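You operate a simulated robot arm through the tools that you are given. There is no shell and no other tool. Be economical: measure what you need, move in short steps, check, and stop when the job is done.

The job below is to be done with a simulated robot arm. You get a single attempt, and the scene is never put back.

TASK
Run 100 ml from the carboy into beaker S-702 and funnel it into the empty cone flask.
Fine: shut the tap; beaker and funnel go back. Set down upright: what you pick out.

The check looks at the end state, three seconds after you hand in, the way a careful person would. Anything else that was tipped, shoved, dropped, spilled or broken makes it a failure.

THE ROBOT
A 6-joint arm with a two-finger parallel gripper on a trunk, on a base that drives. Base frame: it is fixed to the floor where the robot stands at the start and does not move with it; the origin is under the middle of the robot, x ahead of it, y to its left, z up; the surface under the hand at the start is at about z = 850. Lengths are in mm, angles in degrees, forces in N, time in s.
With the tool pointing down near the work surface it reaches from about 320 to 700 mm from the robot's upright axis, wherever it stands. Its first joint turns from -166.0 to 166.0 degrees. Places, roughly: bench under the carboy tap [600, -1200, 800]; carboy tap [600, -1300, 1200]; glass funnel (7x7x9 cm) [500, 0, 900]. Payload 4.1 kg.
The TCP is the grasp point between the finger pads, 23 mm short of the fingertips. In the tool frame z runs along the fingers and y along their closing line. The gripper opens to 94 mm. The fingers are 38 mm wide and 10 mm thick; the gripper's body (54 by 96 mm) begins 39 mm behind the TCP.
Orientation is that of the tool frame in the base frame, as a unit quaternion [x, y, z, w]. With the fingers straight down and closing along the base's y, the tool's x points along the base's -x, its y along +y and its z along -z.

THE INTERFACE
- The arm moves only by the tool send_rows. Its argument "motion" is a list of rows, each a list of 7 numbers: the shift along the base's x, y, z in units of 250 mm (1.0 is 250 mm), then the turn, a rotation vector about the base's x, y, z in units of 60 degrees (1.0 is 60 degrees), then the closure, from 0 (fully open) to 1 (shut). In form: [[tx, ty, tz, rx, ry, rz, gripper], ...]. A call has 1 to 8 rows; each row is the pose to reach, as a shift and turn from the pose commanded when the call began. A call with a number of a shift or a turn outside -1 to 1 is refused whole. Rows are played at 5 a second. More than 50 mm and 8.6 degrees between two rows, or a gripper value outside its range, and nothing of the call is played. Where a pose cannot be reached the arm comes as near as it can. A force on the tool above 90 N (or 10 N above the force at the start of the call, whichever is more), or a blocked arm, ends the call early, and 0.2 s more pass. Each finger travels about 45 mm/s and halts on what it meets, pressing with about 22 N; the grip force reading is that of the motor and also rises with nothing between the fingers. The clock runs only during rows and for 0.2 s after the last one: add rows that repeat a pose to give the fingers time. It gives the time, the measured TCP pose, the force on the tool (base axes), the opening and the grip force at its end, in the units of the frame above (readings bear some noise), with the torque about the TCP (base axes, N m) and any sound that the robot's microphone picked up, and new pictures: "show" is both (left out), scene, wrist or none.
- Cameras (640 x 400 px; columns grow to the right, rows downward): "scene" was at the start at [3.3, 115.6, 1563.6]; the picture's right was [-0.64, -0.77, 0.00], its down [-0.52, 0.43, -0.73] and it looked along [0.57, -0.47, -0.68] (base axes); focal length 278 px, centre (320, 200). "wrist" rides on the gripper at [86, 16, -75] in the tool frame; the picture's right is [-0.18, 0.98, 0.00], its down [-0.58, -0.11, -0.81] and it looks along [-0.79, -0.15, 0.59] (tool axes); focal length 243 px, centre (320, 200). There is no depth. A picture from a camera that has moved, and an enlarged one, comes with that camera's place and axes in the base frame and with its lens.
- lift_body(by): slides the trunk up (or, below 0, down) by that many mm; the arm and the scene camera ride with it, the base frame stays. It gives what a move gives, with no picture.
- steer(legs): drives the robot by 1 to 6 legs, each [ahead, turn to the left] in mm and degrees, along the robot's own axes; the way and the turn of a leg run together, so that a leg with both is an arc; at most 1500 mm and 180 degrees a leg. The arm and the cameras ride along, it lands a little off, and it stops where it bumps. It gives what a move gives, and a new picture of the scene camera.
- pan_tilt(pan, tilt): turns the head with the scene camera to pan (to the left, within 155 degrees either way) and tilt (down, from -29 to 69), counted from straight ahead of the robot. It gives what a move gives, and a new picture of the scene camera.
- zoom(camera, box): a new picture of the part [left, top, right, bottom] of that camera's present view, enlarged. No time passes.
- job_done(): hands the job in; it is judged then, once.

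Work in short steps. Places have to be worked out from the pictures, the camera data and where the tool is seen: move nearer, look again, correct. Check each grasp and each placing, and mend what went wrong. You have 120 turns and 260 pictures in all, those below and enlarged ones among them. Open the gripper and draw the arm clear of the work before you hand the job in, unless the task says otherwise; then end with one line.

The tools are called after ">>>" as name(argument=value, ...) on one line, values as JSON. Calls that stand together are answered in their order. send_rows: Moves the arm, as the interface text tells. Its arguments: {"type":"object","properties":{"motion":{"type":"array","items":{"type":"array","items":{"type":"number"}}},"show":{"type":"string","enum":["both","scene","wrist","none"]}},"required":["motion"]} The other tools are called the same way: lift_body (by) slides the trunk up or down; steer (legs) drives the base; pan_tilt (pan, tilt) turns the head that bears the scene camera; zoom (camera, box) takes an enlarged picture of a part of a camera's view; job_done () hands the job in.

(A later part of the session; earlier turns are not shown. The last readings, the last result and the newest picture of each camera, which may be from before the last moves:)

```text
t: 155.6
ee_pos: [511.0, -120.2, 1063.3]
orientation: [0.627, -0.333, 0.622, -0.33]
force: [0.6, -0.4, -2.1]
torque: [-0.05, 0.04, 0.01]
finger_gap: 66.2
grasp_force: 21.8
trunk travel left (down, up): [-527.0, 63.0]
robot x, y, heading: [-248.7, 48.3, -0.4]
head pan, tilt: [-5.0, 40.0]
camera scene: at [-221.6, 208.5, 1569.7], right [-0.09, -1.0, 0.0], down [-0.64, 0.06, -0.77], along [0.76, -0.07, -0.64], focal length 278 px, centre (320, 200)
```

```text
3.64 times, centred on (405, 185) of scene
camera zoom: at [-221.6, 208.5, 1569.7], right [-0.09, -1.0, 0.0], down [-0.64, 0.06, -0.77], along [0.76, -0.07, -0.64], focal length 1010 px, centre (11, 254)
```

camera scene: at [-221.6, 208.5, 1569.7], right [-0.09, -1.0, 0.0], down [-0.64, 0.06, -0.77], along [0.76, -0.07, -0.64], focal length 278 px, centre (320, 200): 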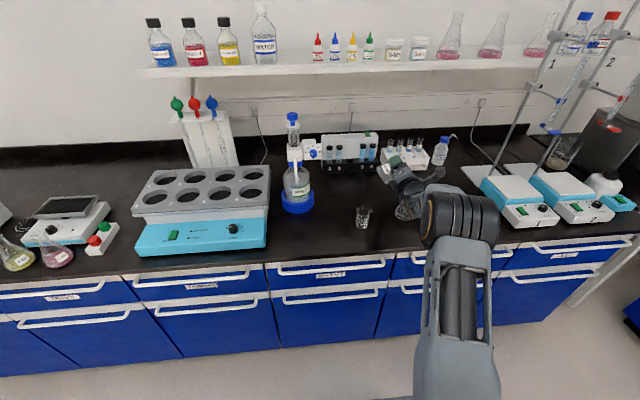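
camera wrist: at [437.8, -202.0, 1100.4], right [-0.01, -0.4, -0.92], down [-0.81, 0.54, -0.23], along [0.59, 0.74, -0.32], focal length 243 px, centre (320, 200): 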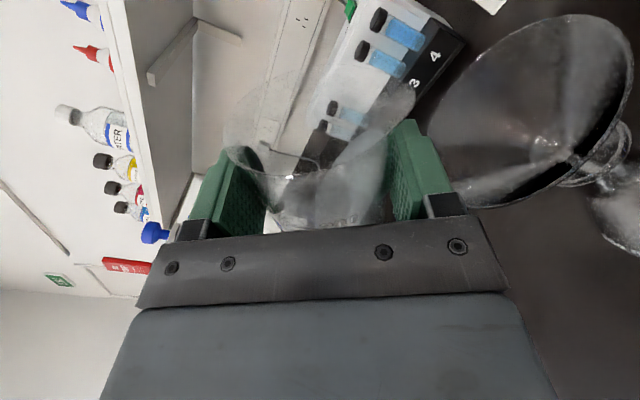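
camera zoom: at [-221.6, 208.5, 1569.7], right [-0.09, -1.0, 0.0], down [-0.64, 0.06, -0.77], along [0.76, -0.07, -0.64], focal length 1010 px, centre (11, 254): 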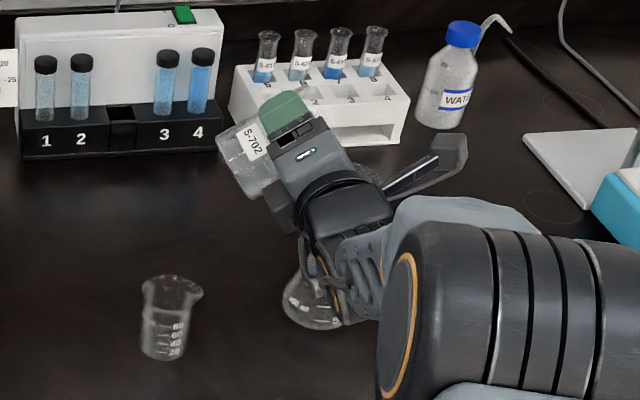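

Lip computed at (517,-172,1052), right above the funnel. I tilt on to ~72° and watch.

>>> send_rows(motion=[[0, 0.004, 0.015, 0.067, 0, 0, 0.45], [0, 0.008, 0.03, 0.133, 0, 0, 0.45], [0, 0.002, 0.043, 0.2, 0, 0, 0.45], [0, -0.005, 0.055, 0.267, 0, 0, 0.45], [0, -0.005, 0.055, 0.267, 0, 0, 0.45]], show="wrist")

>>> zoom(camera="wrist", box=[320, 0, 640, 240])

>>> zoom(camera="scene", box=[370, 140, 450, 230])

```text
t: 156.8
ee_pos: [509.5, -122.3, 1077.4]
orientation: [0.575, -0.416, 0.57, -0.414]
force: [-0.3, 0.2, -2.0]
torque: [-0.04, -0.01, 0.0]
finger_gap: 66.2
grasp_force: 22.2
trunk travel left (down, up): [-527.0, 63.0]
robot x, y, heading: [-245.5, 51.4, -0.5]
head pan, tilt: [-5.0, 40.0]
camera wrist: at [437.7, -209.1, 1090.3], right [-0.01, -0.13, -0.99], down [-0.81, 0.59, -0.07], along [0.59, 0.8, -0.11], focal length 243 px, centre (320, 200)
```

wrist: 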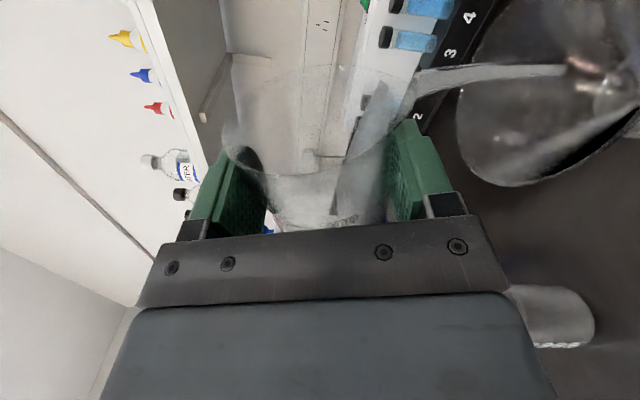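

```text
1.67 times, centred on (480, 120) of wrist
camera zoom: at [437.7, -209.1, 1090.3], right [-0.01, -0.13, -0.99], down [-0.81, 0.59, -0.07], along [0.59, 0.8, -0.11], focal length 404 px, centre (53, 333)
```

zoom: 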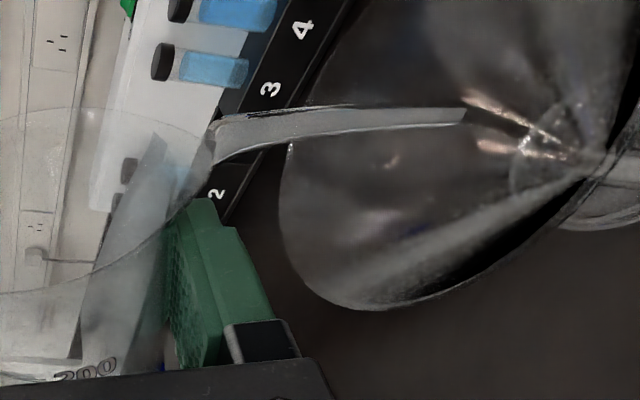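

```text
4.44 times, centred on (410, 185) of scene
camera zoom: at [-221.6, 208.5, 1569.7], right [-0.09, -1.0, 0.0], down [-0.64, 0.06, -0.77], along [0.76, -0.07, -0.64], focal length 1234 px, centre (-80, 267)
```

zoom: 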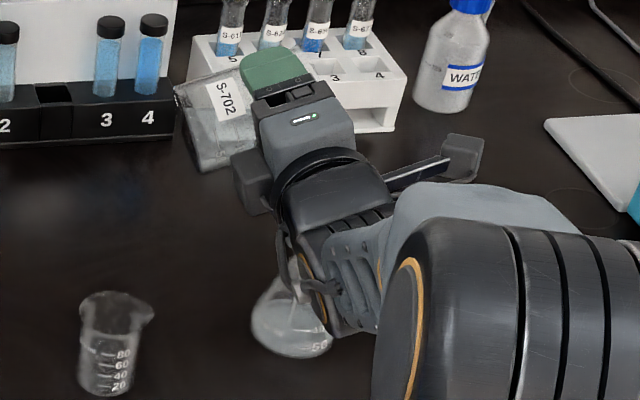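

It pours cleanly into the funnel. I hold a moment and tilt slowly to 80°.

>>> send_rows(motion=[[0, 0, 0, 0, 0, 0, 0.45], [0, 0, 0, 0, 0, 0, 0.45], [0, -0.004, 0.006, 0.033, 0, 0, 0.45], [0, -0.004, 0.006, 0.033, 0, 0, 0.45], [0, -0.008, 0.012, 0.067, 0, 0, 0.45], [0, -0.008, 0.012, 0.067, 0, 0, 0.45], [0, -0.017, 0.024, 0.133, 0, 0, 0.45], [0, -0.017, 0.024, 0.133, 0, 0, 0.45]], show="wrist")

>>> zoom(camera="scene", box=[370, 140, 450, 230])

```text
t: 158.6
ee_pos: [510.9, -125.1, 1083.8]
orientation: [0.545, -0.456, 0.539, -0.452]
force: [0.1, -0.1, -2.2]
torque: [-0.03, 0.01, 0.01]
finger_gap: 66.3
grasp_force: 21.1
trunk travel left (down, up): [-527.0, 63.0]
robot x, y, heading: [-247.8, 50.8, -0.4]
head pan, tilt: [-5.0, 40.0]
camera wrist: at [437.6, -214.0, 1084.9], right [-0.01, 0.01, -1.0], down [-0.81, 0.59, 0.01], along [0.59, 0.81, 0.0], focal length 243 px, centre (320, 200)
```

wrist: 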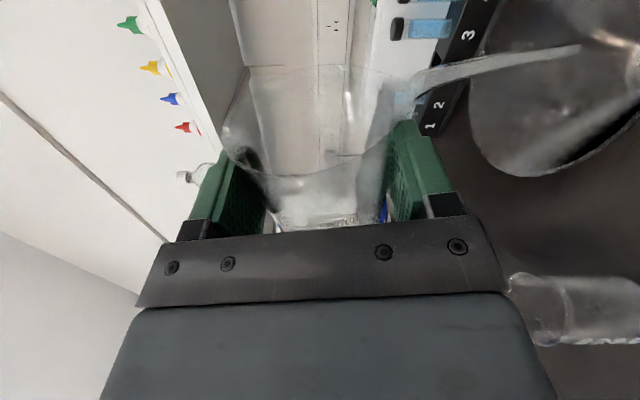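

```text
4.44 times, centred on (410, 185) of scene
camera zoom: at [-221.7, 208.5, 1569.7], right [-0.09, -1.0, 0.0], down [-0.64, 0.06, -0.77], along [0.76, -0.07, -0.64], focal length 1234 px, centre (-80, 267)
```

zoom: 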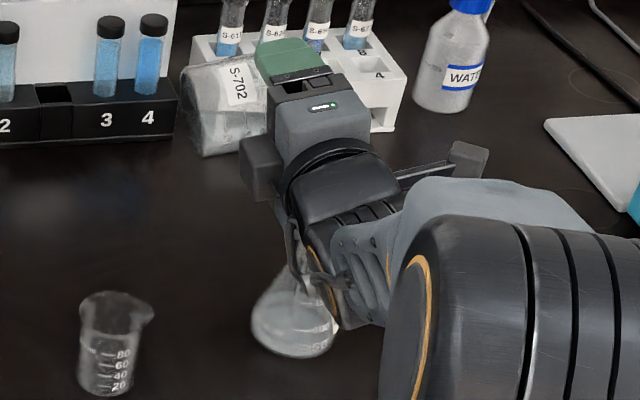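

Still clean. On to 92°, with holds.

>>> send_rows(motion=[[0, -0.006, 0.006, 0.05, 0, 0, 0.45], [0, -0.006, 0.006, 0.05, 0, 0, 0.45], [0, -0.013, 0.013, 0.1, 0, 0, 0.45], [0, -0.013, 0.013, 0.1, 0, 0, 0.45], [0, -0.026, 0.025, 0.167, 0, 0, 0.45], [0, -0.026, 0.025, 0.167, 0, 0, 0.45], [0, -0.03, 0.029, 0.2, 0, 0, 0.45], [0, -0.03, 0.029, 0.2, 0, 0, 0.45]], show="wrist")

>>> zoom(camera="wrist", box=[200, 0, 640, 360])

```text
t: 160.4
ee_pos: [510.6, -132.6, 1090.3]
orientation: [-0.494, 0.509, -0.489, 0.508]
force: [1.4, -0.2, -1.3]
torque: [-0.03, 0.0, -0.06]
finger_gap: 66.5
grasp_force: 21.9
trunk travel left (down, up): [-527.0, 63.0]
robot x, y, heading: [-244.3, 51.3, -0.5]
head pan, tilt: [-5.0, 40.0]
camera wrist: at [437.6, -220.4, 1073.5], right [-0.01, 0.22, -0.98], down [-0.81, 0.57, 0.13], along [0.59, 0.79, 0.17], focal length 243 px, centre (320, 200)
```

wrist: 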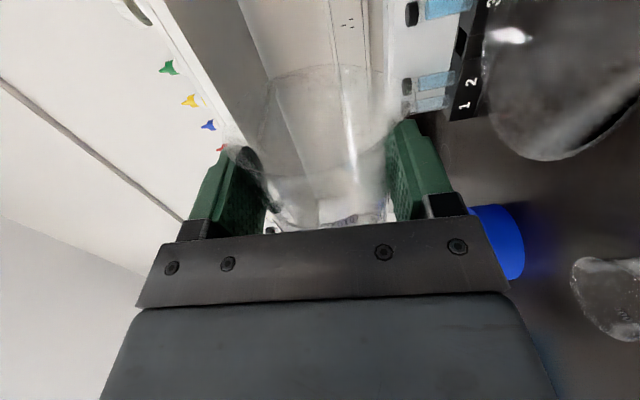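

```text
1.11 times, centred on (420, 180) of wrist
camera zoom: at [437.6, -220.4, 1073.5], right [-0.01, 0.22, -0.98], down [-0.81, 0.57, 0.13], along [0.59, 0.79, 0.17], focal length 270 px, centre (209, 222)
```

zoom: 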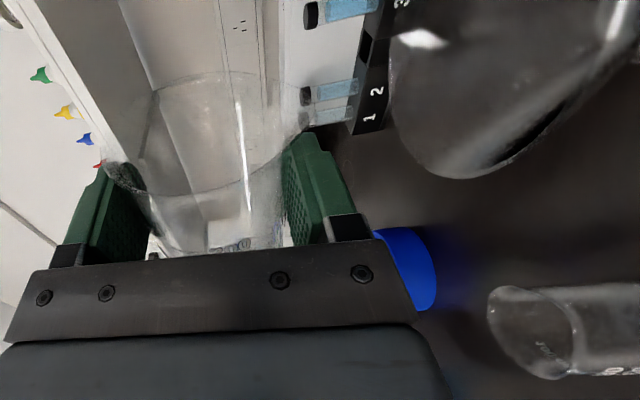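

The stream has ended at 92°. I tip to ~106° for the last drops.

>>> send_rows(motion=[[0, -0.022, 0.013, 0.117, 0, 0, 0.45], [0, -0.045, 0.025, 0.233, 0, 0, 0.45], [0, -0.045, 0.025, 0.233, 0, 0, 0.45], [0, -0.045, 0.025, 0.233, 0, 0, 0.45], [0, -0.045, 0.025, 0.233, 0, 0, 0.45], [0, -0.045, 0.025, 0.233, 0, 0, 0.45]], show="wrist")

>>> zoom(camera="scene", box=[370, 140, 450, 230])

```text
t: 161.8
ee_pos: [510.7, -144.2, 1096.4]
orientation: [-0.429, 0.566, -0.423, 0.563]
force: [0.6, 0.0, -0.7]
torque: [0.01, -0.01, -0.02]
finger_gap: 66.3
grasp_force: 21.9
trunk travel left (down, up): [-527.0, 63.0]
robot x, y, heading: [-246.8, 51.5, -0.7]
head pan, tilt: [-5.0, 40.0]
camera wrist: at [437.5, -224.3, 1059.1], right [-0.01, 0.45, -0.89], down [-0.81, 0.52, 0.27], along [0.59, 0.72, 0.36], focal length 243 px, centre (320, 200)
```

wrist: 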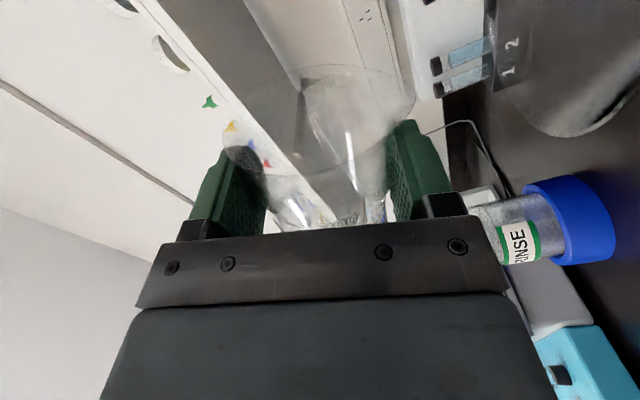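

```text
4.44 times, centred on (410, 185) of scene
camera zoom: at [-221.7, 208.5, 1569.7], right [-0.09, -1.0, 0.0], down [-0.64, 0.06, -0.77], along [0.76, -0.07, -0.64], focal length 1234 px, centre (-80, 267)
```

zoom: 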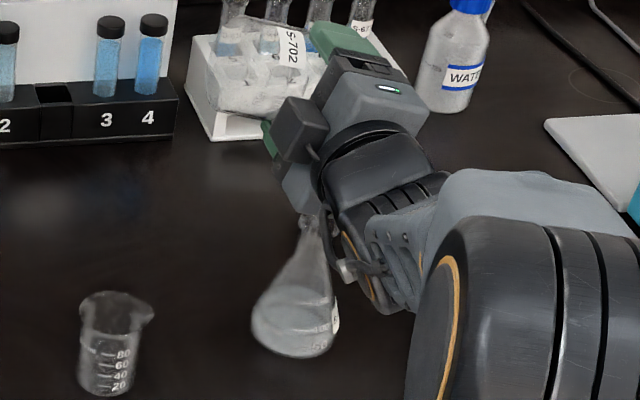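

The flask now holds roughly 100 ml. I untilt while rising and moving left.

>>> send_rows(motion=[[0, 0.022, 0.04, -0.125, 0, 0, 0.45], [0, 0.044, 0.07, -0.25, 0, 0, 0.45], [0, 0.066, 0.09, -0.375, 0, 0, 0.45], [0, 0.09, 0.11, -0.5, 0, 0, 0.45], [0, 0.12, 0.13, -0.625, 0, 0, 0.45], [0, 0.15, 0.14, -0.75, 0, 0, 0.45], [0, 0.18, 0.15, -0.875, 0, 0, 0.45], [0, 0.21, 0.15, -1.0, 0, 0, 0.45]], show="none")

>>> send_rows(motion=[[0, 0.02, 0, -0.128, 0, 0, 0.45], [-0.02, 0.04, 0, -0.256, 0, 0, 0.45], [-0.06, 0.06, 0, -0.383, 0, 0, 0.45], [-0.14, 0.06, 0, -0.511, 0, 0, 0.45], [-0.24, 0.06, 0, -0.639, 0, 0, 0.45], [-0.36, 0.06, 0, -0.767, 0, 0, 0.45], [-0.48, 0.06, 0, -0.767, 0, 0, 0.45], [-0.48, 0.06, 0, -0.767, 0, 0, 0.45]], show="both")

>>> zoom(camera="scene", box=[370, 140, 450, 230])

```text
t: 163.6
ee_pos: [512.0, -91.9, 1135.0]
orientation: [0.654, -0.277, 0.649, -0.273]
force: [-0.6, 0.2, -1.1]
torque: [-0.03, 0.01, 0.01]
finger_gap: 66.0
grasp_force: 22.4
trunk travel left (down, up): [-527.0, 63.0]
robot x, y, heading: [-247.0, 53.9, -0.3]
head pan, tilt: [-5.0, 40.0]
```

```text
t: 165.4
ee_pos: [389.6, -78.5, 1134.9]
orientation: [0.709, -0.001, 0.705, 0.004]
force: [-0.6, -0.3, -0.5]
torque: [-0.01, 0.01, -0.04]
finger_gap: 66.3
grasp_force: 22.3
trunk travel left (down, up): [-527.0, 63.0]
robot x, y, heading: [-244.6, 50.7, -0.3]
head pan, tilt: [-5.0, 40.0]
camera scene: at [-221.9, 208.5, 1569.7], right [-0.09, -1.0, 0.0], down [-0.64, 0.06, -0.77], along [0.76, -0.07, -0.64], focal length 278 px, centre (320, 200)
camera wrist: at [316.8, -94.6, 1224.0], right [-0.01, -0.98, -0.18], down [-0.81, 0.11, -0.58], along [0.59, 0.14, -0.8], focal length 243 px, centre (320, 200)
```

scene: 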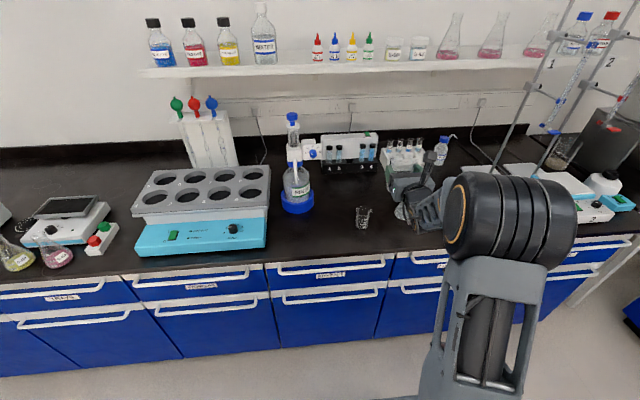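
wrist: 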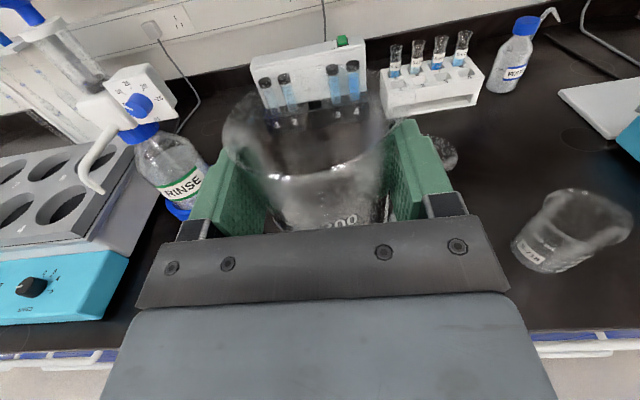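

```text
4.44 times, centred on (410, 185) of scene
camera zoom: at [-221.9, 208.5, 1569.7], right [-0.09, -1.0, 0.0], down [-0.64, 0.06, -0.77], along [0.76, -0.07, -0.64], focal length 1234 px, centre (-80, 267)
```

zoom: 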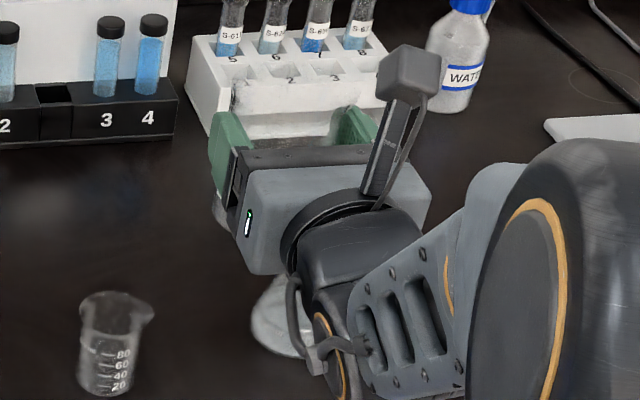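

Beaker upright and empty. I drive right 350 mm to put it back.

>>> steer(legs=[[0, -90], [350, 0], [0, 90]])

>>> zoom(camera="scene", box=[200, 160, 440, 300])

```text
t: 175.4
ee_pos: [374.0, -450.4, 1134.6]
orientation: [0.708, -0.015, 0.706, 0.016]
force: [0.1, 0.3, -0.7]
torque: [0.0, 0.01, 0.04]
finger_gap: 66.1
grasp_force: 21.7
trunk travel left (down, up): [-527.0, 63.0]
robot x, y, heading: [-261.7, -299.2, -2.3]
head pan, tilt: [-5.0, 40.0]
camera scene: at [-227.9, -142.3, 1569.7], right [-0.13, -0.99, 0.0], down [-0.64, 0.08, -0.77], along [0.76, -0.1, -0.64], focal length 278 px, centre (320, 200)
```

scene: 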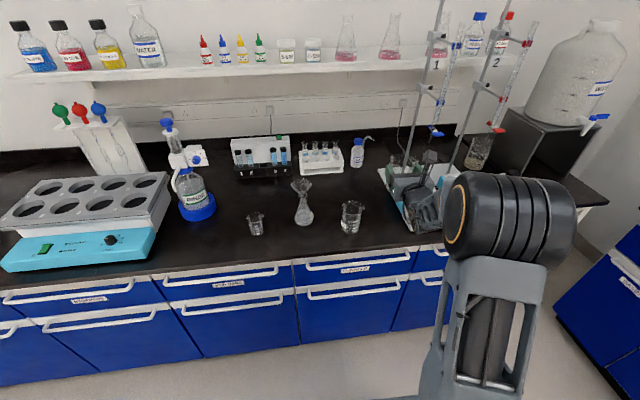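

```text
2.67 times, centred on (320, 230) of scene
camera zoom: at [-227.9, -142.3, 1569.7], right [-0.13, -0.99, 0.0], down [-0.64, 0.08, -0.77], along [0.76, -0.1, -0.64], focal length 741 px, centre (320, 120)
```

zoom: 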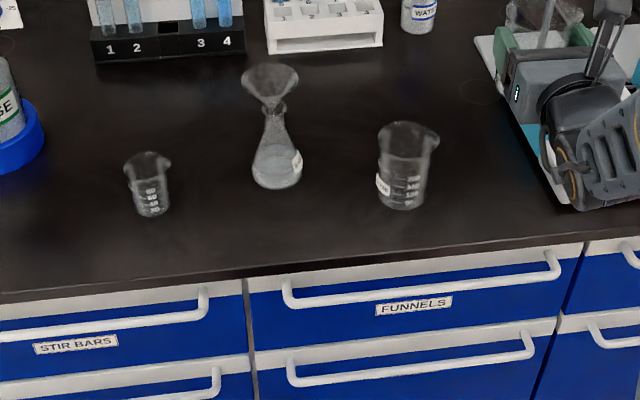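

Heading is −2.3°; I correct the tool yaw, move over the home spot (456,-473.5) and go down partway.

>>> send_rows(motion=[[0.16, -0.04, -0.04, 0, 0, 0.02, 0.45], [0.328, -0.092, -0.1, 0, 0, 0.042, 0.45], [0.328, -0.092, -0.25, 0, 0, 0.042, 0.45], [0.328, -0.092, -0.4, 0, 0, 0.042, 0.45], [0.328, -0.092, -0.55, 0, 0, 0.042, 0.45], [0.328, -0.092, -0.7, 0, 0, 0.042, 0.45], [0.328, -0.092, -0.78, 0, 0, 0.042, 0.45], [0.328, -0.092, -0.78, 0, 0, 0.042, 0.45]])

>>> zoom(camera="scene", box=[320, 150, 480, 260])

```text
t: 177.2
ee_pos: [457.0, -473.1, 940.4]
orientation: [0.708, 0.0, 0.706, 0.001]
force: [-0.1, 0.1, -0.8]
torque: [-0.02, 0.03, 0.0]
finger_gap: 66.7
grasp_force: 21.5
trunk travel left (down, up): [-527.0, 63.0]
robot x, y, heading: [-259.0, -300.4, -2.5]
head pan, tilt: [-5.0, 40.0]
camera scene: at [-227.9, -142.4, 1569.7], right [-0.13, -0.99, 0.0], down [-0.64, 0.08, -0.77], along [0.76, -0.1, -0.64], focal length 278 px, centre (320, 200)
camera wrist: at [384.1, -490.0, 1028.7], right [0.0, -0.98, -0.18], down [-0.81, 0.11, -0.58], along [0.59, 0.15, -0.8], focal length 243 px, centre (320, 200)
```

scene: 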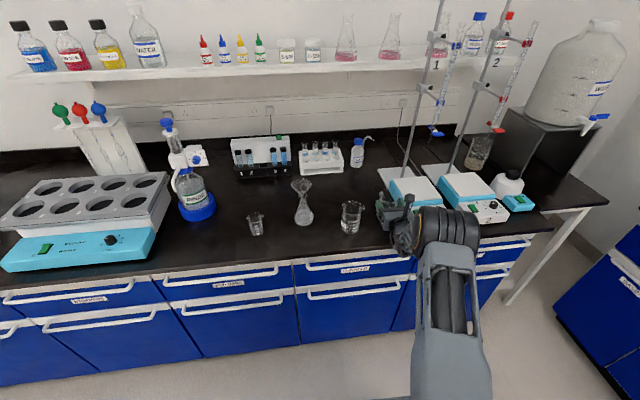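
wrist: 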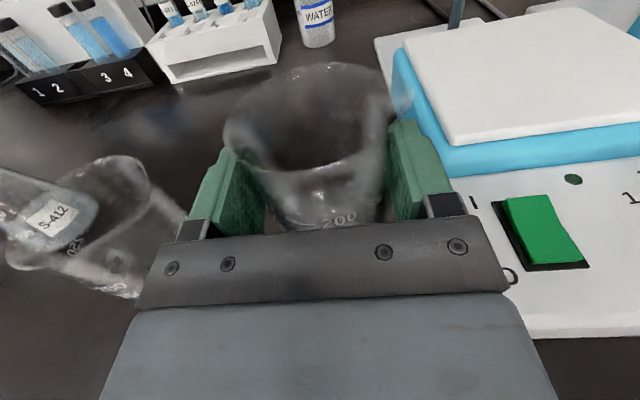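

```text
3.64 times, centred on (400, 205) of scene
camera zoom: at [-227.9, -142.4, 1569.7], right [-0.13, -0.99, 0.0], down [-0.64, 0.08, -0.77], along [0.76, -0.1, -0.64], focal length 1010 px, centre (29, 182)
```

zoom: 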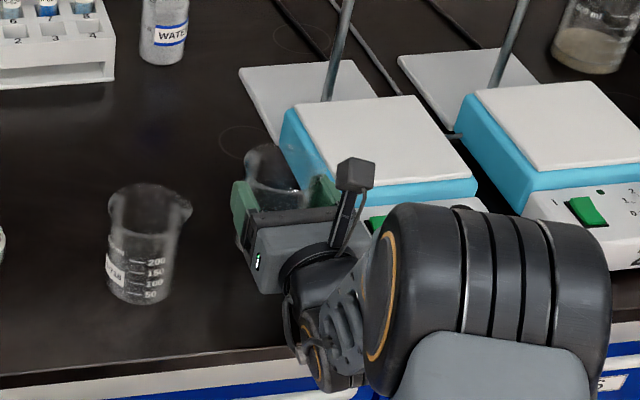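

Over the spot. Lower the last 26 mm gently and open.

>>> send_rows(motion=[[-0.004, 0, -0.04, 0, 0, 0, 0.45], [-0.004, 0, -0.075, 0, 0, 0, 0.45], [-0.004, 0, -0.1, 0, 0, 0, 0.45], [-0.004, 0, -0.106, 0, 0, 0, 0.45], [-0.004, 0, -0.106, 0, 0, 0, 0.35], [-0.004, 0, -0.106, 0, 0, 0, 0.2], [-0.004, 0, -0.106, 0, 0, 0, 0.11], [-0.004, 0, -0.106, 0, 0, 0, 0.11]], show="wrist")

```text
t: 179.0
ee_pos: [454.9, -474.2, 913.6]
orientation: [0.708, 0.001, 0.707, 0.0]
force: [0.1, -0.7, 0.6]
torque: [-0.02, 0.0, -0.02]
finger_gap: 83.6
grasp_force: 0.1
trunk travel left (down, up): [-527.0, 63.0]
robot x, y, heading: [-257.8, -304.1, -2.3]
head pan, tilt: [-5.0, 40.0]
camera wrist: at [381.8, -490.5, 1002.1], right [0.0, -0.98, -0.18], down [-0.81, 0.11, -0.58], along [0.59, 0.15, -0.8], focal length 243 px, centre (320, 200)
```

wrist: 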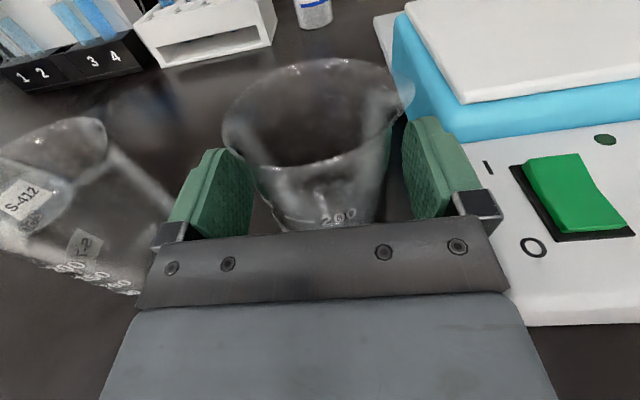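

Released and standing. I back straight out.

>>> send_rows(motion=[[-0.1, 0, 0, 0, 0, 0, 0.11], [-0.24, 0, 0, 0, 0, 0, 0.11], [-0.4, 0, 0, 0, 0, 0, 0.11], [-0.46, 0, 0.1, 0, 0, 0, 0.05], [-0.46, 0, 0.3, 0, 0, 0, 0], [-0.46, 0, 0.5, 0, 0, 0, 0], [-0.46, 0, 0.66, 0, 0, 0, 0]])

>>> zoom(camera="scene", box=[230, 150, 430, 260])

```text
t: 180.6
ee_pos: [336.4, -473.6, 1076.2]
orientation: [0.708, 0.001, 0.706, 0.0]
force: [1.0, -0.3, 0.2]
torque: [0.0, 0.02, 0.05]
finger_gap: 93.8
grasp_force: 0.0
trunk travel left (down, up): [-527.0, 63.0]
robot x, y, heading: [-260.9, -300.7, -2.3]
head pan, tilt: [-5.0, 40.0]
camera scene: at [-228.4, -142.3, 1569.7], right [-0.13, -0.99, 0.0], down [-0.64, 0.08, -0.77], along [0.76, -0.1, -0.64], focal length 278 px, centre (320, 200)
camera wrist: at [264.2, -490.5, 1164.8], right [0.0, -0.98, -0.18], down [-0.81, 0.11, -0.58], along [0.59, 0.15, -0.8], focal length 243 px, centre (320, 200)
```

scene: 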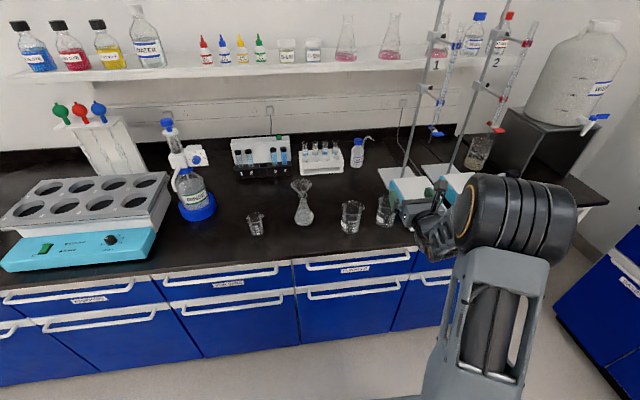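
wrist: 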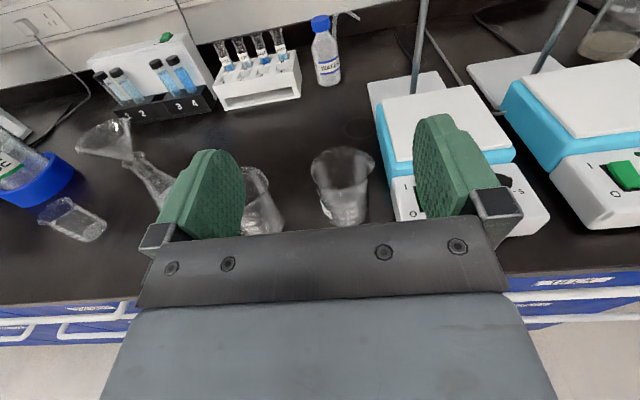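

```text
3.20 times, centred on (330, 205) of scene
camera zoom: at [-228.4, -142.3, 1569.7], right [-0.13, -0.99, 0.0], down [-0.64, 0.08, -0.77], along [0.76, -0.1, -0.64], focal length 889 px, centre (288, 184)
```

zoom: 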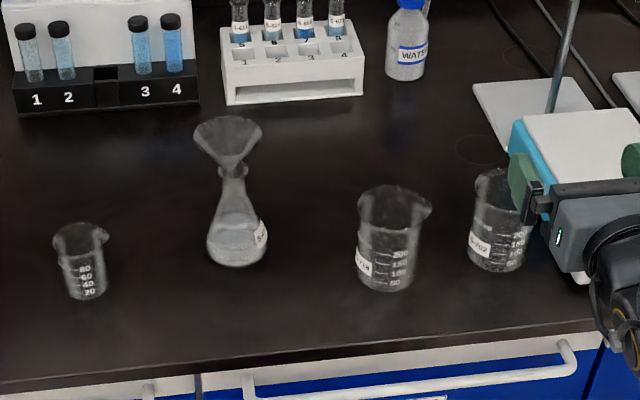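

Beaker back in place. Now the funnel: I drive left 380 mm.

>>> steer(legs=[[0, 92.3], [380, 0], [0, -90]])

>>> send_rows(motion=[[0, 0, 0, 0, 0, 0, 0]], show="wrist")

```text
t: 190.6
ee_pos: [350.9, -64.6, 1076.1]
orientation: [0.707, 0.016, 0.707, -0.016]
force: [-0.4, -0.8, 0.2]
torque: [0.03, 0.0, 0.04]
finger_gap: 94.1
grasp_force: 0.0
trunk travel left (down, up): [-527.0, 63.0]
robot x, y, heading: [-249.9, 84.6, -0.1]
head pan, tilt: [-5.0, 40.0]
camera scene: at [-227.4, 241.2, 1569.8], right [-0.08, -1.0, 0.0], down [-0.64, 0.05, -0.77], along [0.76, -0.06, -0.64], focal length 278 px, centre (320, 200)
```

scene: 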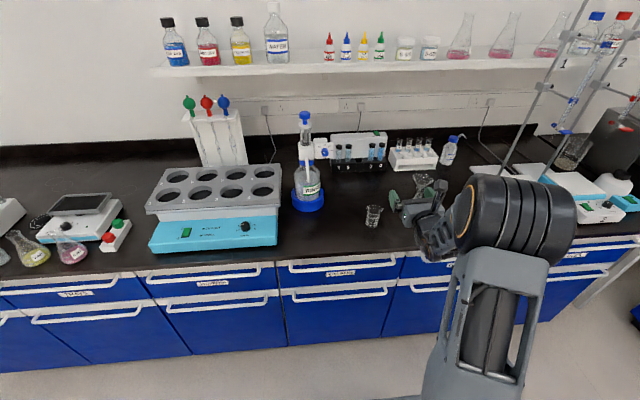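

```text
t: 191.0
ee_pos: [352.6, -64.4, 1076.3]
orientation: [0.708, 0.017, 0.706, -0.016]
force: [0.3, -0.2, -0.1]
torque: [0.0, 0.0, 0.02]
finger_gap: 94.2
grasp_force: 0.1
trunk travel left (down, up): [-527.0, 63.0]
robot x, y, heading: [-255.2, 78.1, 0.3]
head pan, tilt: [-5.0, 40.0]
camera wrist: at [280.1, -85.1, 1164.6], right [0.04, -0.98, -0.18], down [-0.81, 0.07, -0.58], along [0.58, 0.17, -0.79], focal length 243 px, centre (320, 200)
```

wrist: 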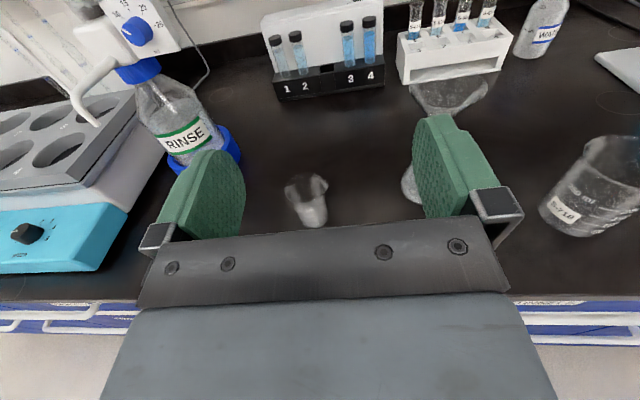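

I go to a standoff in front of the seated funnel at rim height.

>>> send_rows(motion=[[0.04, -0.12, 0, 0, 0, 0, 0], [0.08, -0.24, -0.06, 0, 0, 0, 0], [0.14, -0.36, -0.14, 0, 0, 0, 0], [0.19, -0.475, -0.225, 0, 0, 0, 0], [0.19, -0.475, -0.225, 0, 0, 0, 0]])

>>> zoom(camera="scene", box=[360, 150, 460, 230])

```text
t: 192.2
ee_pos: [400.0, -184.3, 1019.4]
orientation: [0.709, 0.017, 0.705, -0.015]
force: [0.1, 0.5, -0.2]
torque: [-0.02, -0.01, -0.02]
finger_gap: 94.0
grasp_force: 0.0
trunk travel left (down, up): [-527.0, 63.0]
robot x, y, heading: [-255.3, 80.1, 0.3]
head pan, tilt: [-5.0, 40.0]
camera scene: at [-227.3, 241.1, 1569.8], right [-0.08, -1.0, 0.0], down [-0.64, 0.05, -0.77], along [0.76, -0.06, -0.64], focal length 278 px, centre (320, 200)
camera wrist: at [328.8, -204.7, 1108.1], right [0.04, -0.98, -0.18], down [-0.81, 0.07, -0.58], along [0.58, 0.17, -0.79], focal length 243 px, centre (320, 200)
```

scene: 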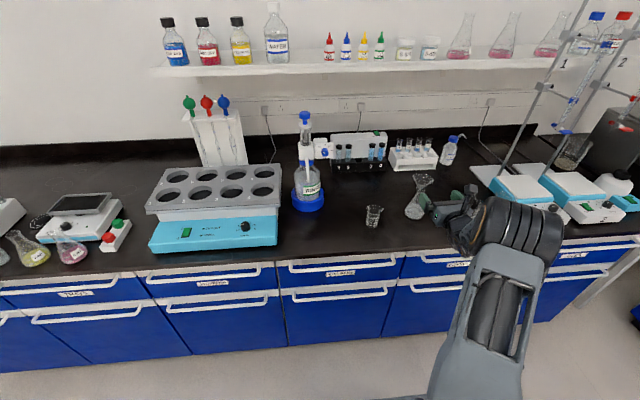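
wrist: 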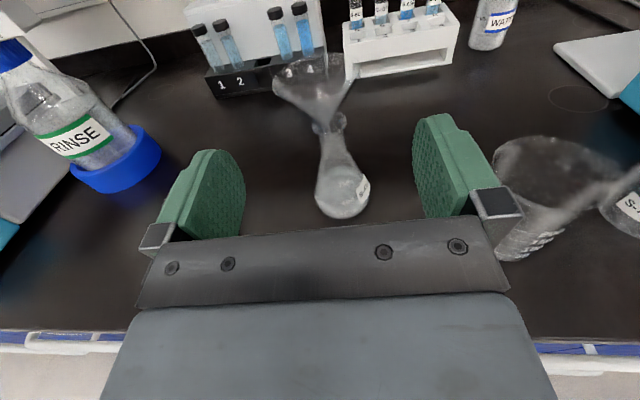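

```text
5.00 times, centred on (410, 190) of scene
camera zoom: at [-227.3, 241.1, 1569.8], right [-0.08, -1.0, 0.0], down [-0.64, 0.05, -0.77], along [0.76, -0.06, -0.64], focal length 1389 px, centre (-130, 250)
```

zoom: 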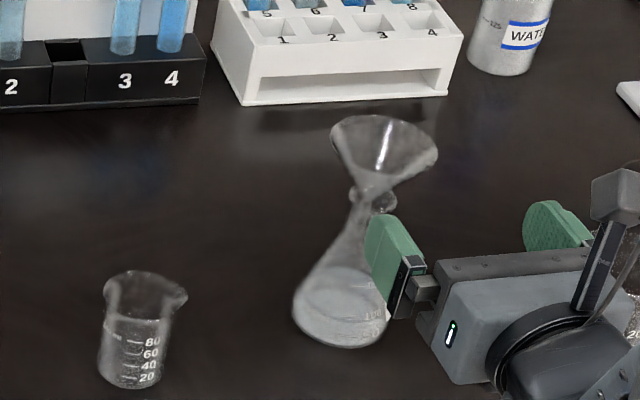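

I advance to straddle the rim.

>>> send_rows(motion=[[0.15, 0.012, 0, 0, 0, 0, 0], [0.3, 0.024, 0, 0, 0, 0, 0], [0.4, 0.032, 0, 0, 0, 0, 0], [0.444, 0.034, 0, 0, 0, 0, 0], [0.444, 0.034, 0, 0, 0, 0, 0]], show="wrist")

>>> zoom(camera="wrist", box=[200, 90, 460, 240])

```text
t: 193.4
ee_pos: [512.8, -175.8, 1017.1]
orientation: [0.708, 0.017, 0.706, -0.016]
force: [0.3, 0.4, -0.1]
torque: [0.02, 0.0, -0.01]
finger_gap: 94.1
grasp_force: 0.1
trunk travel left (down, up): [-527.0, 63.0]
robot x, y, heading: [-250.5, 87.0, 0.2]
head pan, tilt: [-5.0, 40.0]
camera wrist: at [440.9, -195.6, 1106.5], right [0.04, -0.98, -0.18], down [-0.81, 0.07, -0.58], along [0.58, 0.17, -0.79], focal length 243 px, centre (320, 200)
```

wrist: 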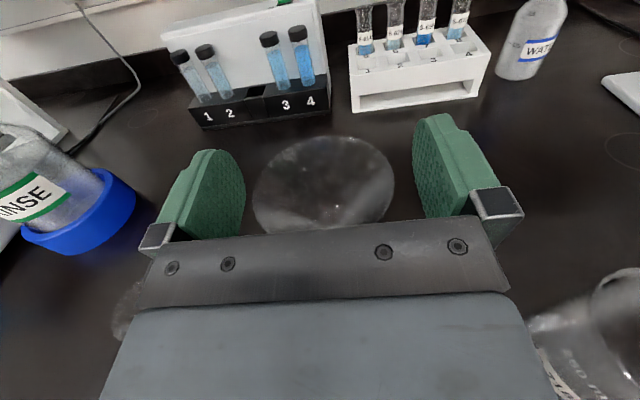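

```text
2.46 times, centred on (330, 165) of wrist
camera zoom: at [440.9, -195.6, 1106.5], right [0.04, -0.98, -0.18], down [-0.81, 0.07, -0.58], along [0.58, 0.17, -0.79], focal length 597 px, centre (295, 286)
```

zoom: 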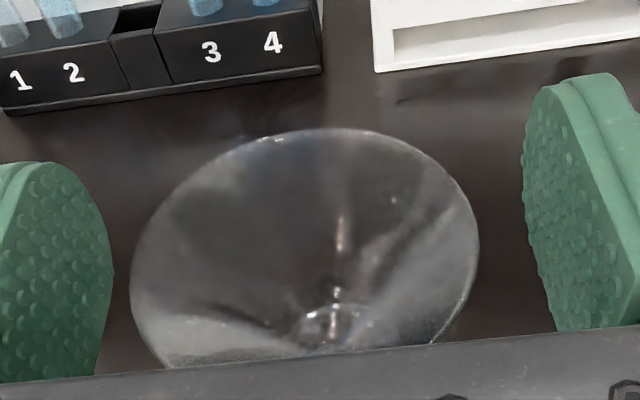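

Rim is ~2.5 mm left of centre; I shift and close.

>>> send_rows(motion=[[0, 0.01, 0, 0, 0, 0, 0], [0, 0.01, 0, 0, 0, 0, 0.15], [0, 0.01, 0, 0, 0, 0, 0.3], [0, 0.01, 0, 0, 0, 0, 0.5], [0, 0.01, 0, 0, 0, 0, 0.5], [0, 0.01, 0, 0, 0, 0, 0.5]], show="wrist")

>>> zoom(camera="wrist", box=[220, 100, 440, 240])

```text
t: 194.8
ee_pos: [511.9, -173.5, 1019.3]
orientation: [0.708, 0.017, 0.706, -0.016]
force: [1.2, 0.5, -0.6]
torque: [-0.03, 0.01, -0.02]
finger_gap: 68.3
grasp_force: 22.3
trunk travel left (down, up): [-527.0, 63.0]
robot x, y, heading: [-247.8, 86.4, 0.4]
head pan, tilt: [-5.0, 40.0]
camera wrist: at [440.0, -193.3, 1107.3], right [0.04, -0.98, -0.18], down [-0.81, 0.07, -0.58], along [0.58, 0.17, -0.8], focal length 243 px, centre (320, 200)
```

wrist: 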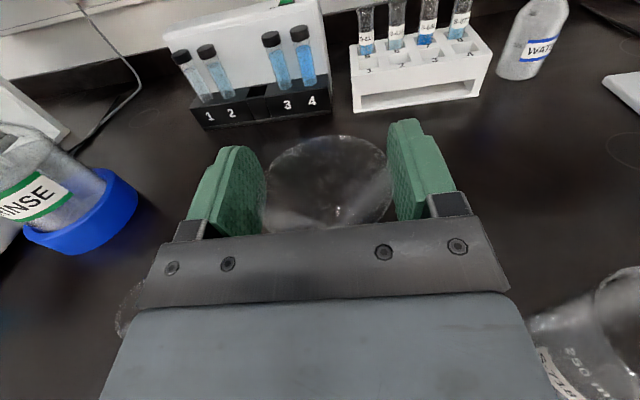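

```text
2.86 times, centred on (330, 170) of wrist
camera zoom: at [440.0, -193.3, 1107.3], right [0.04, -0.98, -0.18], down [-0.81, 0.07, -0.58], along [0.58, 0.17, -0.8], focal length 693 px, centre (291, 286)
```

zoom: 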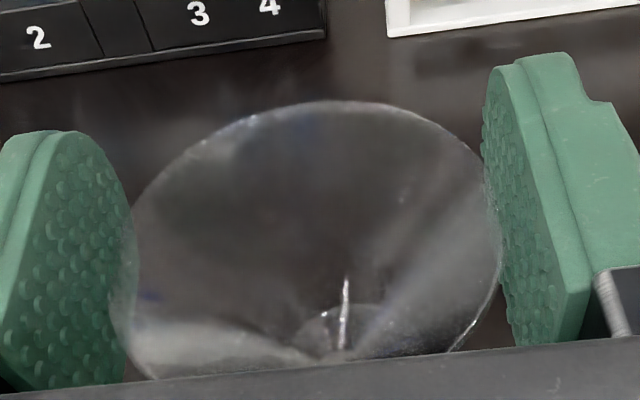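

Held at 68.3 mm. I lift slowly 30 mm and check that the flask stays.

>>> send_rows(motion=[[0, 0, 0.03, 0, 0, 0, 0.5], [0, 0, 0.06, 0, 0, 0, 0.5], [0, 0, 0.1, 0, 0, 0, 0.5], [0, 0, 0.14, 0, 0, 0, 0.5], [0, 0, 0.14, 0, 0, 0, 0.5]])

>>> zoom(camera="wrist", box=[220, 100, 440, 240])

>>> zoom(camera="scene", box=[360, 150, 460, 230])

```text
t: 196.0
ee_pos: [512.1, -173.4, 1054.2]
orientation: [0.708, 0.017, 0.706, -0.016]
force: [0.3, -0.1, -0.5]
torque: [0.03, 0.01, 0.01]
finger_gap: 68.2
grasp_force: 22.0
trunk travel left (down, up): [-527.0, 63.0]
robot x, y, heading: [-251.8, 82.1, 0.4]
head pan, tilt: [-5.0, 40.0]
camera scene: at [-227.3, 241.3, 1569.7], right [-0.08, -1.0, 0.0], down [-0.64, 0.05, -0.77], along [0.76, -0.06, -0.64], focal length 278 px, centre (320, 200)
camera wrist: at [438.6, -192.4, 1143.2], right [0.04, -0.98, -0.18], down [-0.81, 0.07, -0.58], along [0.58, 0.17, -0.8], focal length 243 px, centre (320, 200)
```

scene: 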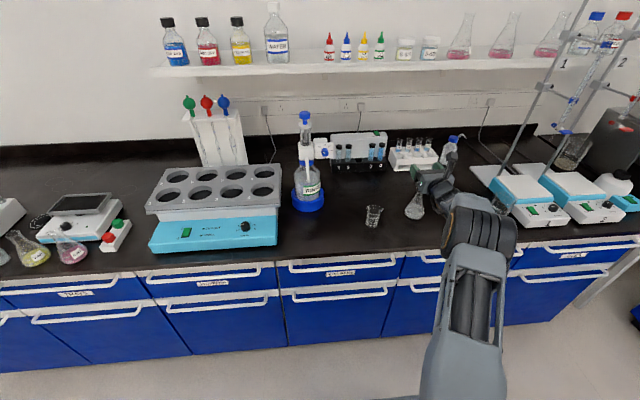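
wrist: 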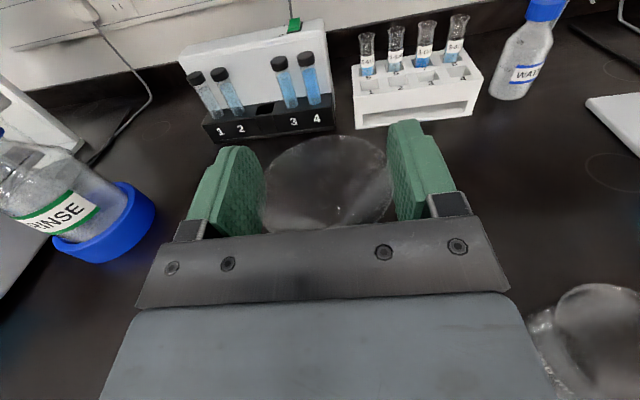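

```text
2.86 times, centred on (330, 170) of wrist
camera zoom: at [438.6, -192.4, 1143.2], right [0.04, -0.98, -0.18], down [-0.81, 0.07, -0.58], along [0.58, 0.17, -0.8], focal length 693 px, centre (291, 286)
```

zoom: 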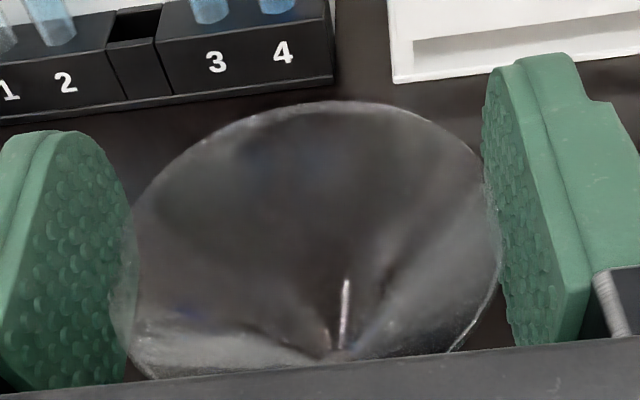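

```text
5.00 times, centred on (410, 190) of scene
camera zoom: at [-227.3, 241.3, 1569.7], right [-0.08, -1.0, 0.0], down [-0.64, 0.05, -0.77], along [0.76, -0.06, -0.64], focal length 1389 px, centre (-130, 250)
```

zoom: 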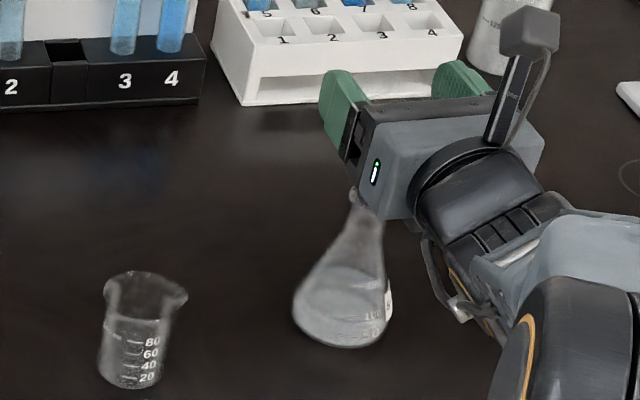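

The flask stays down, funnel vertical. I lift clear of the neck, then carry it over the small beaker.

>>> send_rows(motion=[[0, 0, 0.1, 0, 0, 0, 0.5], [0, 0, 0.18, 0, 0, 0, 0.5], [-0.02, 0.1, 0.2, 0, 0, 0, 0.5], [-0.06, 0.26, 0.2, 0, 0, 0, 0.5], [-0.1, 0.42, 0.2, 0, 0, 0, 0.5], [-0.14, 0.56, 0.2, 0, 0, 0, 0.5], [-0.152, 0.645, 0.2, 0, 0, 0, 0.5], [-0.152, 0.645, 0.2, 0, 0, 0, 0.5]])

>>> zoom(camera="scene", box=[330, 140, 450, 240])

>>> zoom(camera="wrist", box=[220, 100, 440, 240])

```text
t: 197.8
ee_pos: [471.7, -12.0, 1104.3]
orientation: [0.708, 0.016, 0.706, -0.015]
force: [-0.7, 0.2, 0.1]
torque: [0.02, 0.0, 0.0]
finger_gap: 68.2
grasp_force: 21.7
trunk travel left (down, up): [-527.0, 63.0]
robot x, y, heading: [-252.6, 83.3, 0.2]
head pan, tilt: [-5.0, 40.0]
camera scene: at [-227.3, 241.4, 1569.7], right [-0.08, -1.0, 0.0], down [-0.64, 0.05, -0.77], along [0.76, -0.06, -0.64], focal length 278 px, centre (320, 200)
camera wrist: at [399.1, -31.7, 1192.8], right [0.04, -0.98, -0.18], down [-0.81, 0.07, -0.58], along [0.58, 0.17, -0.79], focal length 243 px, centre (320, 200)
```

scene: 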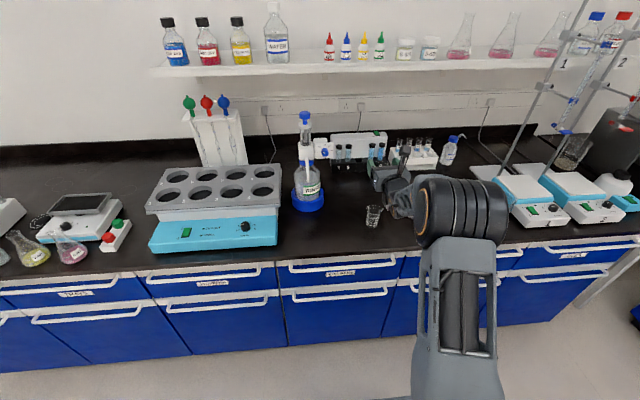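
wrist: 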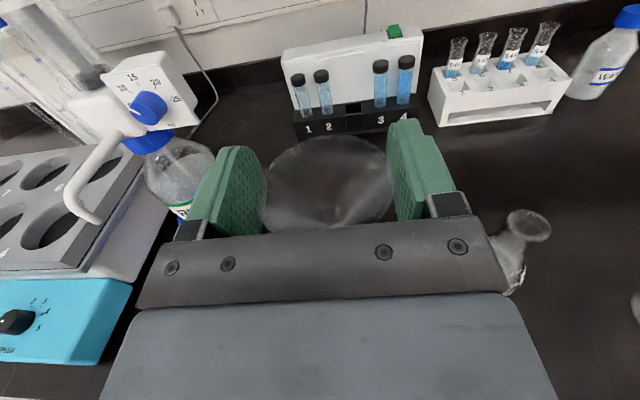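

```text
4.00 times, centred on (390, 190) of scene
camera zoom: at [-227.3, 241.4, 1569.7], right [-0.08, -1.0, 0.0], down [-0.64, 0.05, -0.77], along [0.76, -0.06, -0.64], focal length 1111 px, centre (40, 240)
```

zoom: 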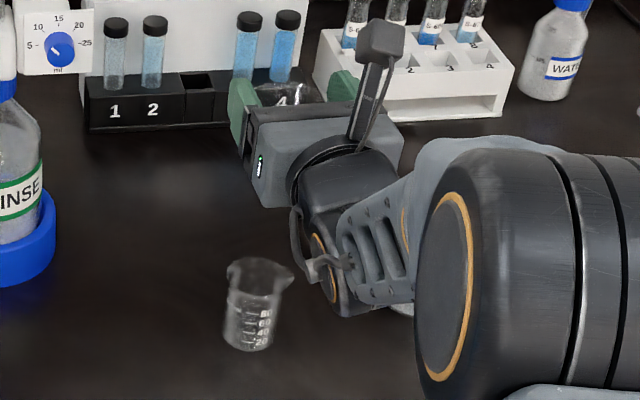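

```text
2.86 times, centred on (330, 170) of wrist
camera zoom: at [399.1, -31.7, 1192.8], right [0.04, -0.98, -0.18], down [-0.81, 0.07, -0.58], along [0.58, 0.17, -0.79], focal length 693 px, centre (291, 286)
```

zoom: 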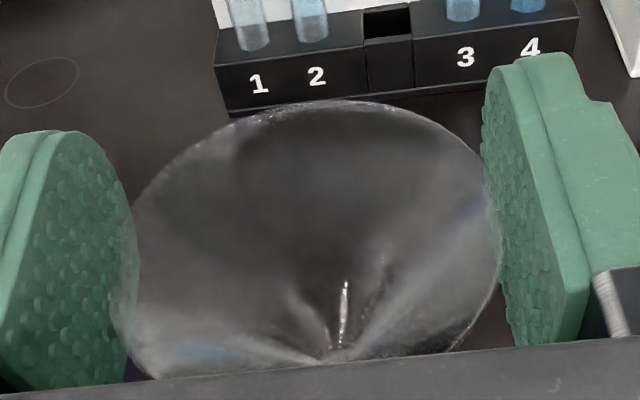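

Small beaker axis ≈ (476,-11). I lower the stem into it.

>>> send_rows(motion=[[0.006, 0.008, -0.12, 0, 0, 0, 0.5], [0.006, 0.008, -0.24, 0, 0, 0, 0.5], [0.006, 0.008, -0.33, 0, 0, 0, 0.5], [0.006, 0.008, -0.42, 0, 0, 0, 0.5], [0.006, 0.008, -0.5, 0, 0, 0, 0.5], [0.006, 0.008, -0.56, 0, 0, 0, 0.5], [0.006, 0.008, -0.56, 0, 0, 0, 0.5]])

>>> zoom(camera="scene", box=[330, 140, 450, 240])

```text
t: 199.4
ee_pos: [473.4, -11.8, 965.4]
orientation: [0.708, 0.016, 0.706, -0.015]
force: [-0.2, 0.2, 0.1]
torque: [0.0, 0.02, 0.04]
finger_gap: 68.3
grasp_force: 21.9
trunk travel left (down, up): [-527.0, 63.0]
robot x, y, heading: [-248.4, 82.2, 0.2]
head pan, tilt: [-5.0, 40.0]
camera scene: at [-227.2, 241.3, 1569.7], right [-0.08, -1.0, 0.0], down [-0.64, 0.05, -0.77], along [0.76, -0.06, -0.64], focal length 278 px, centre (320, 200)
camera wrist: at [401.5, -31.1, 1053.8], right [0.04, -0.98, -0.18], down [-0.81, 0.07, -0.58], along [0.58, 0.17, -0.79], focal length 243 px, centre (320, 200)
```

scene: 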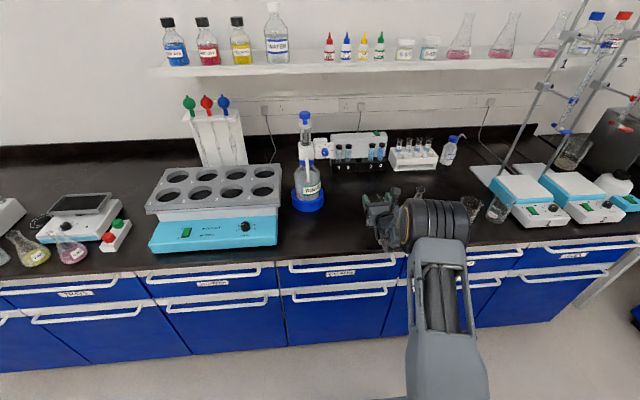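
wrist: 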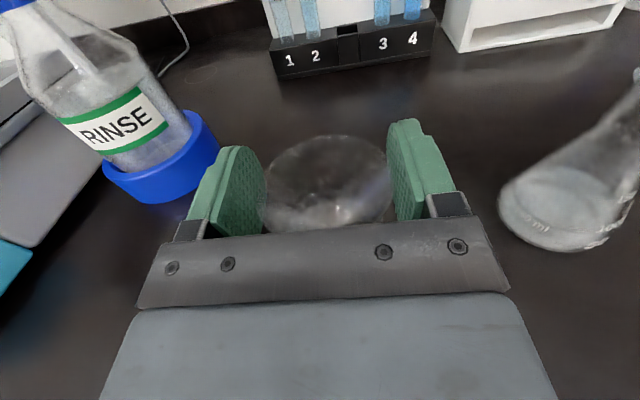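

```text
4.00 times, centred on (390, 190) of scene
camera zoom: at [-227.2, 241.3, 1569.7], right [-0.08, -1.0, 0.0], down [-0.64, 0.05, -0.77], along [0.76, -0.06, -0.64], focal length 1111 px, centre (40, 240)
```

zoom: 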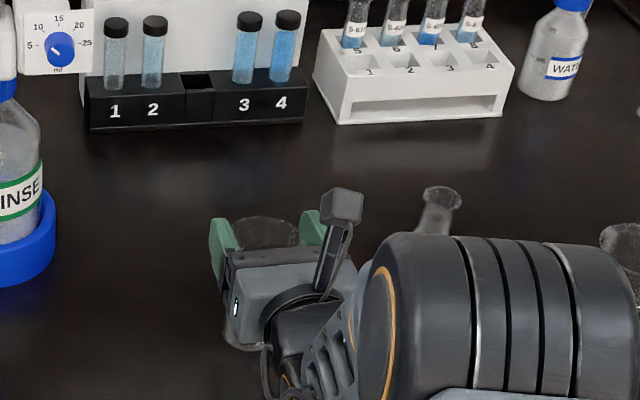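

Stem is inside the small beaker with no contact. I lower the last ~18 mm in small steps watching force.

>>> send_rows(motion=[[0, 0, -0.02, 0, 0, 0, 0.5], [0, 0, -0.04, 0, 0, 0, 0.5], [0, 0, -0.055, 0, 0, 0, 0.5], [0, 0, -0.068, 0, 0, 0, 0.5], [0, 0, -0.076, 0, 0, 0, 0.5], [0, 0, -0.076, 0, 0, 0, 0.5]], show="wrist")

```text
t: 200.8
ee_pos: [473.3, -9.8, 948.0]
orientation: [0.707, 0.017, 0.707, -0.015]
force: [0.3, 1.7, 4.9]
torque: [0.02, -0.11, 0.0]
finger_gap: 68.0
grasp_force: 22.5
trunk travel left (down, up): [-527.0, 63.0]
robot x, y, heading: [-253.1, 81.7, 0.0]
head pan, tilt: [-5.0, 40.0]
camera wrist: at [401.4, -29.5, 1035.5], right [0.04, -0.98, -0.18], down [-0.81, 0.07, -0.58], along [0.58, 0.17, -0.79], focal length 243 px, centre (320, 200)
```

wrist: 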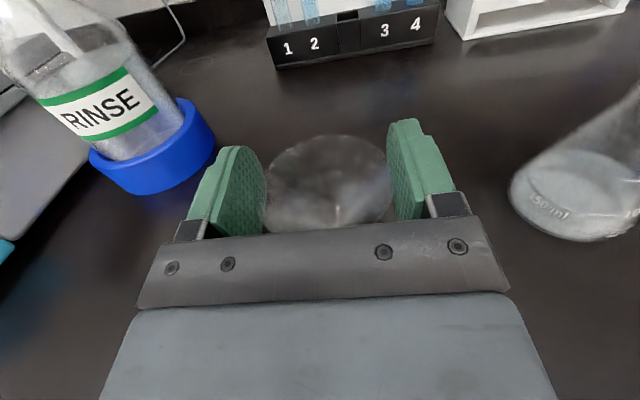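

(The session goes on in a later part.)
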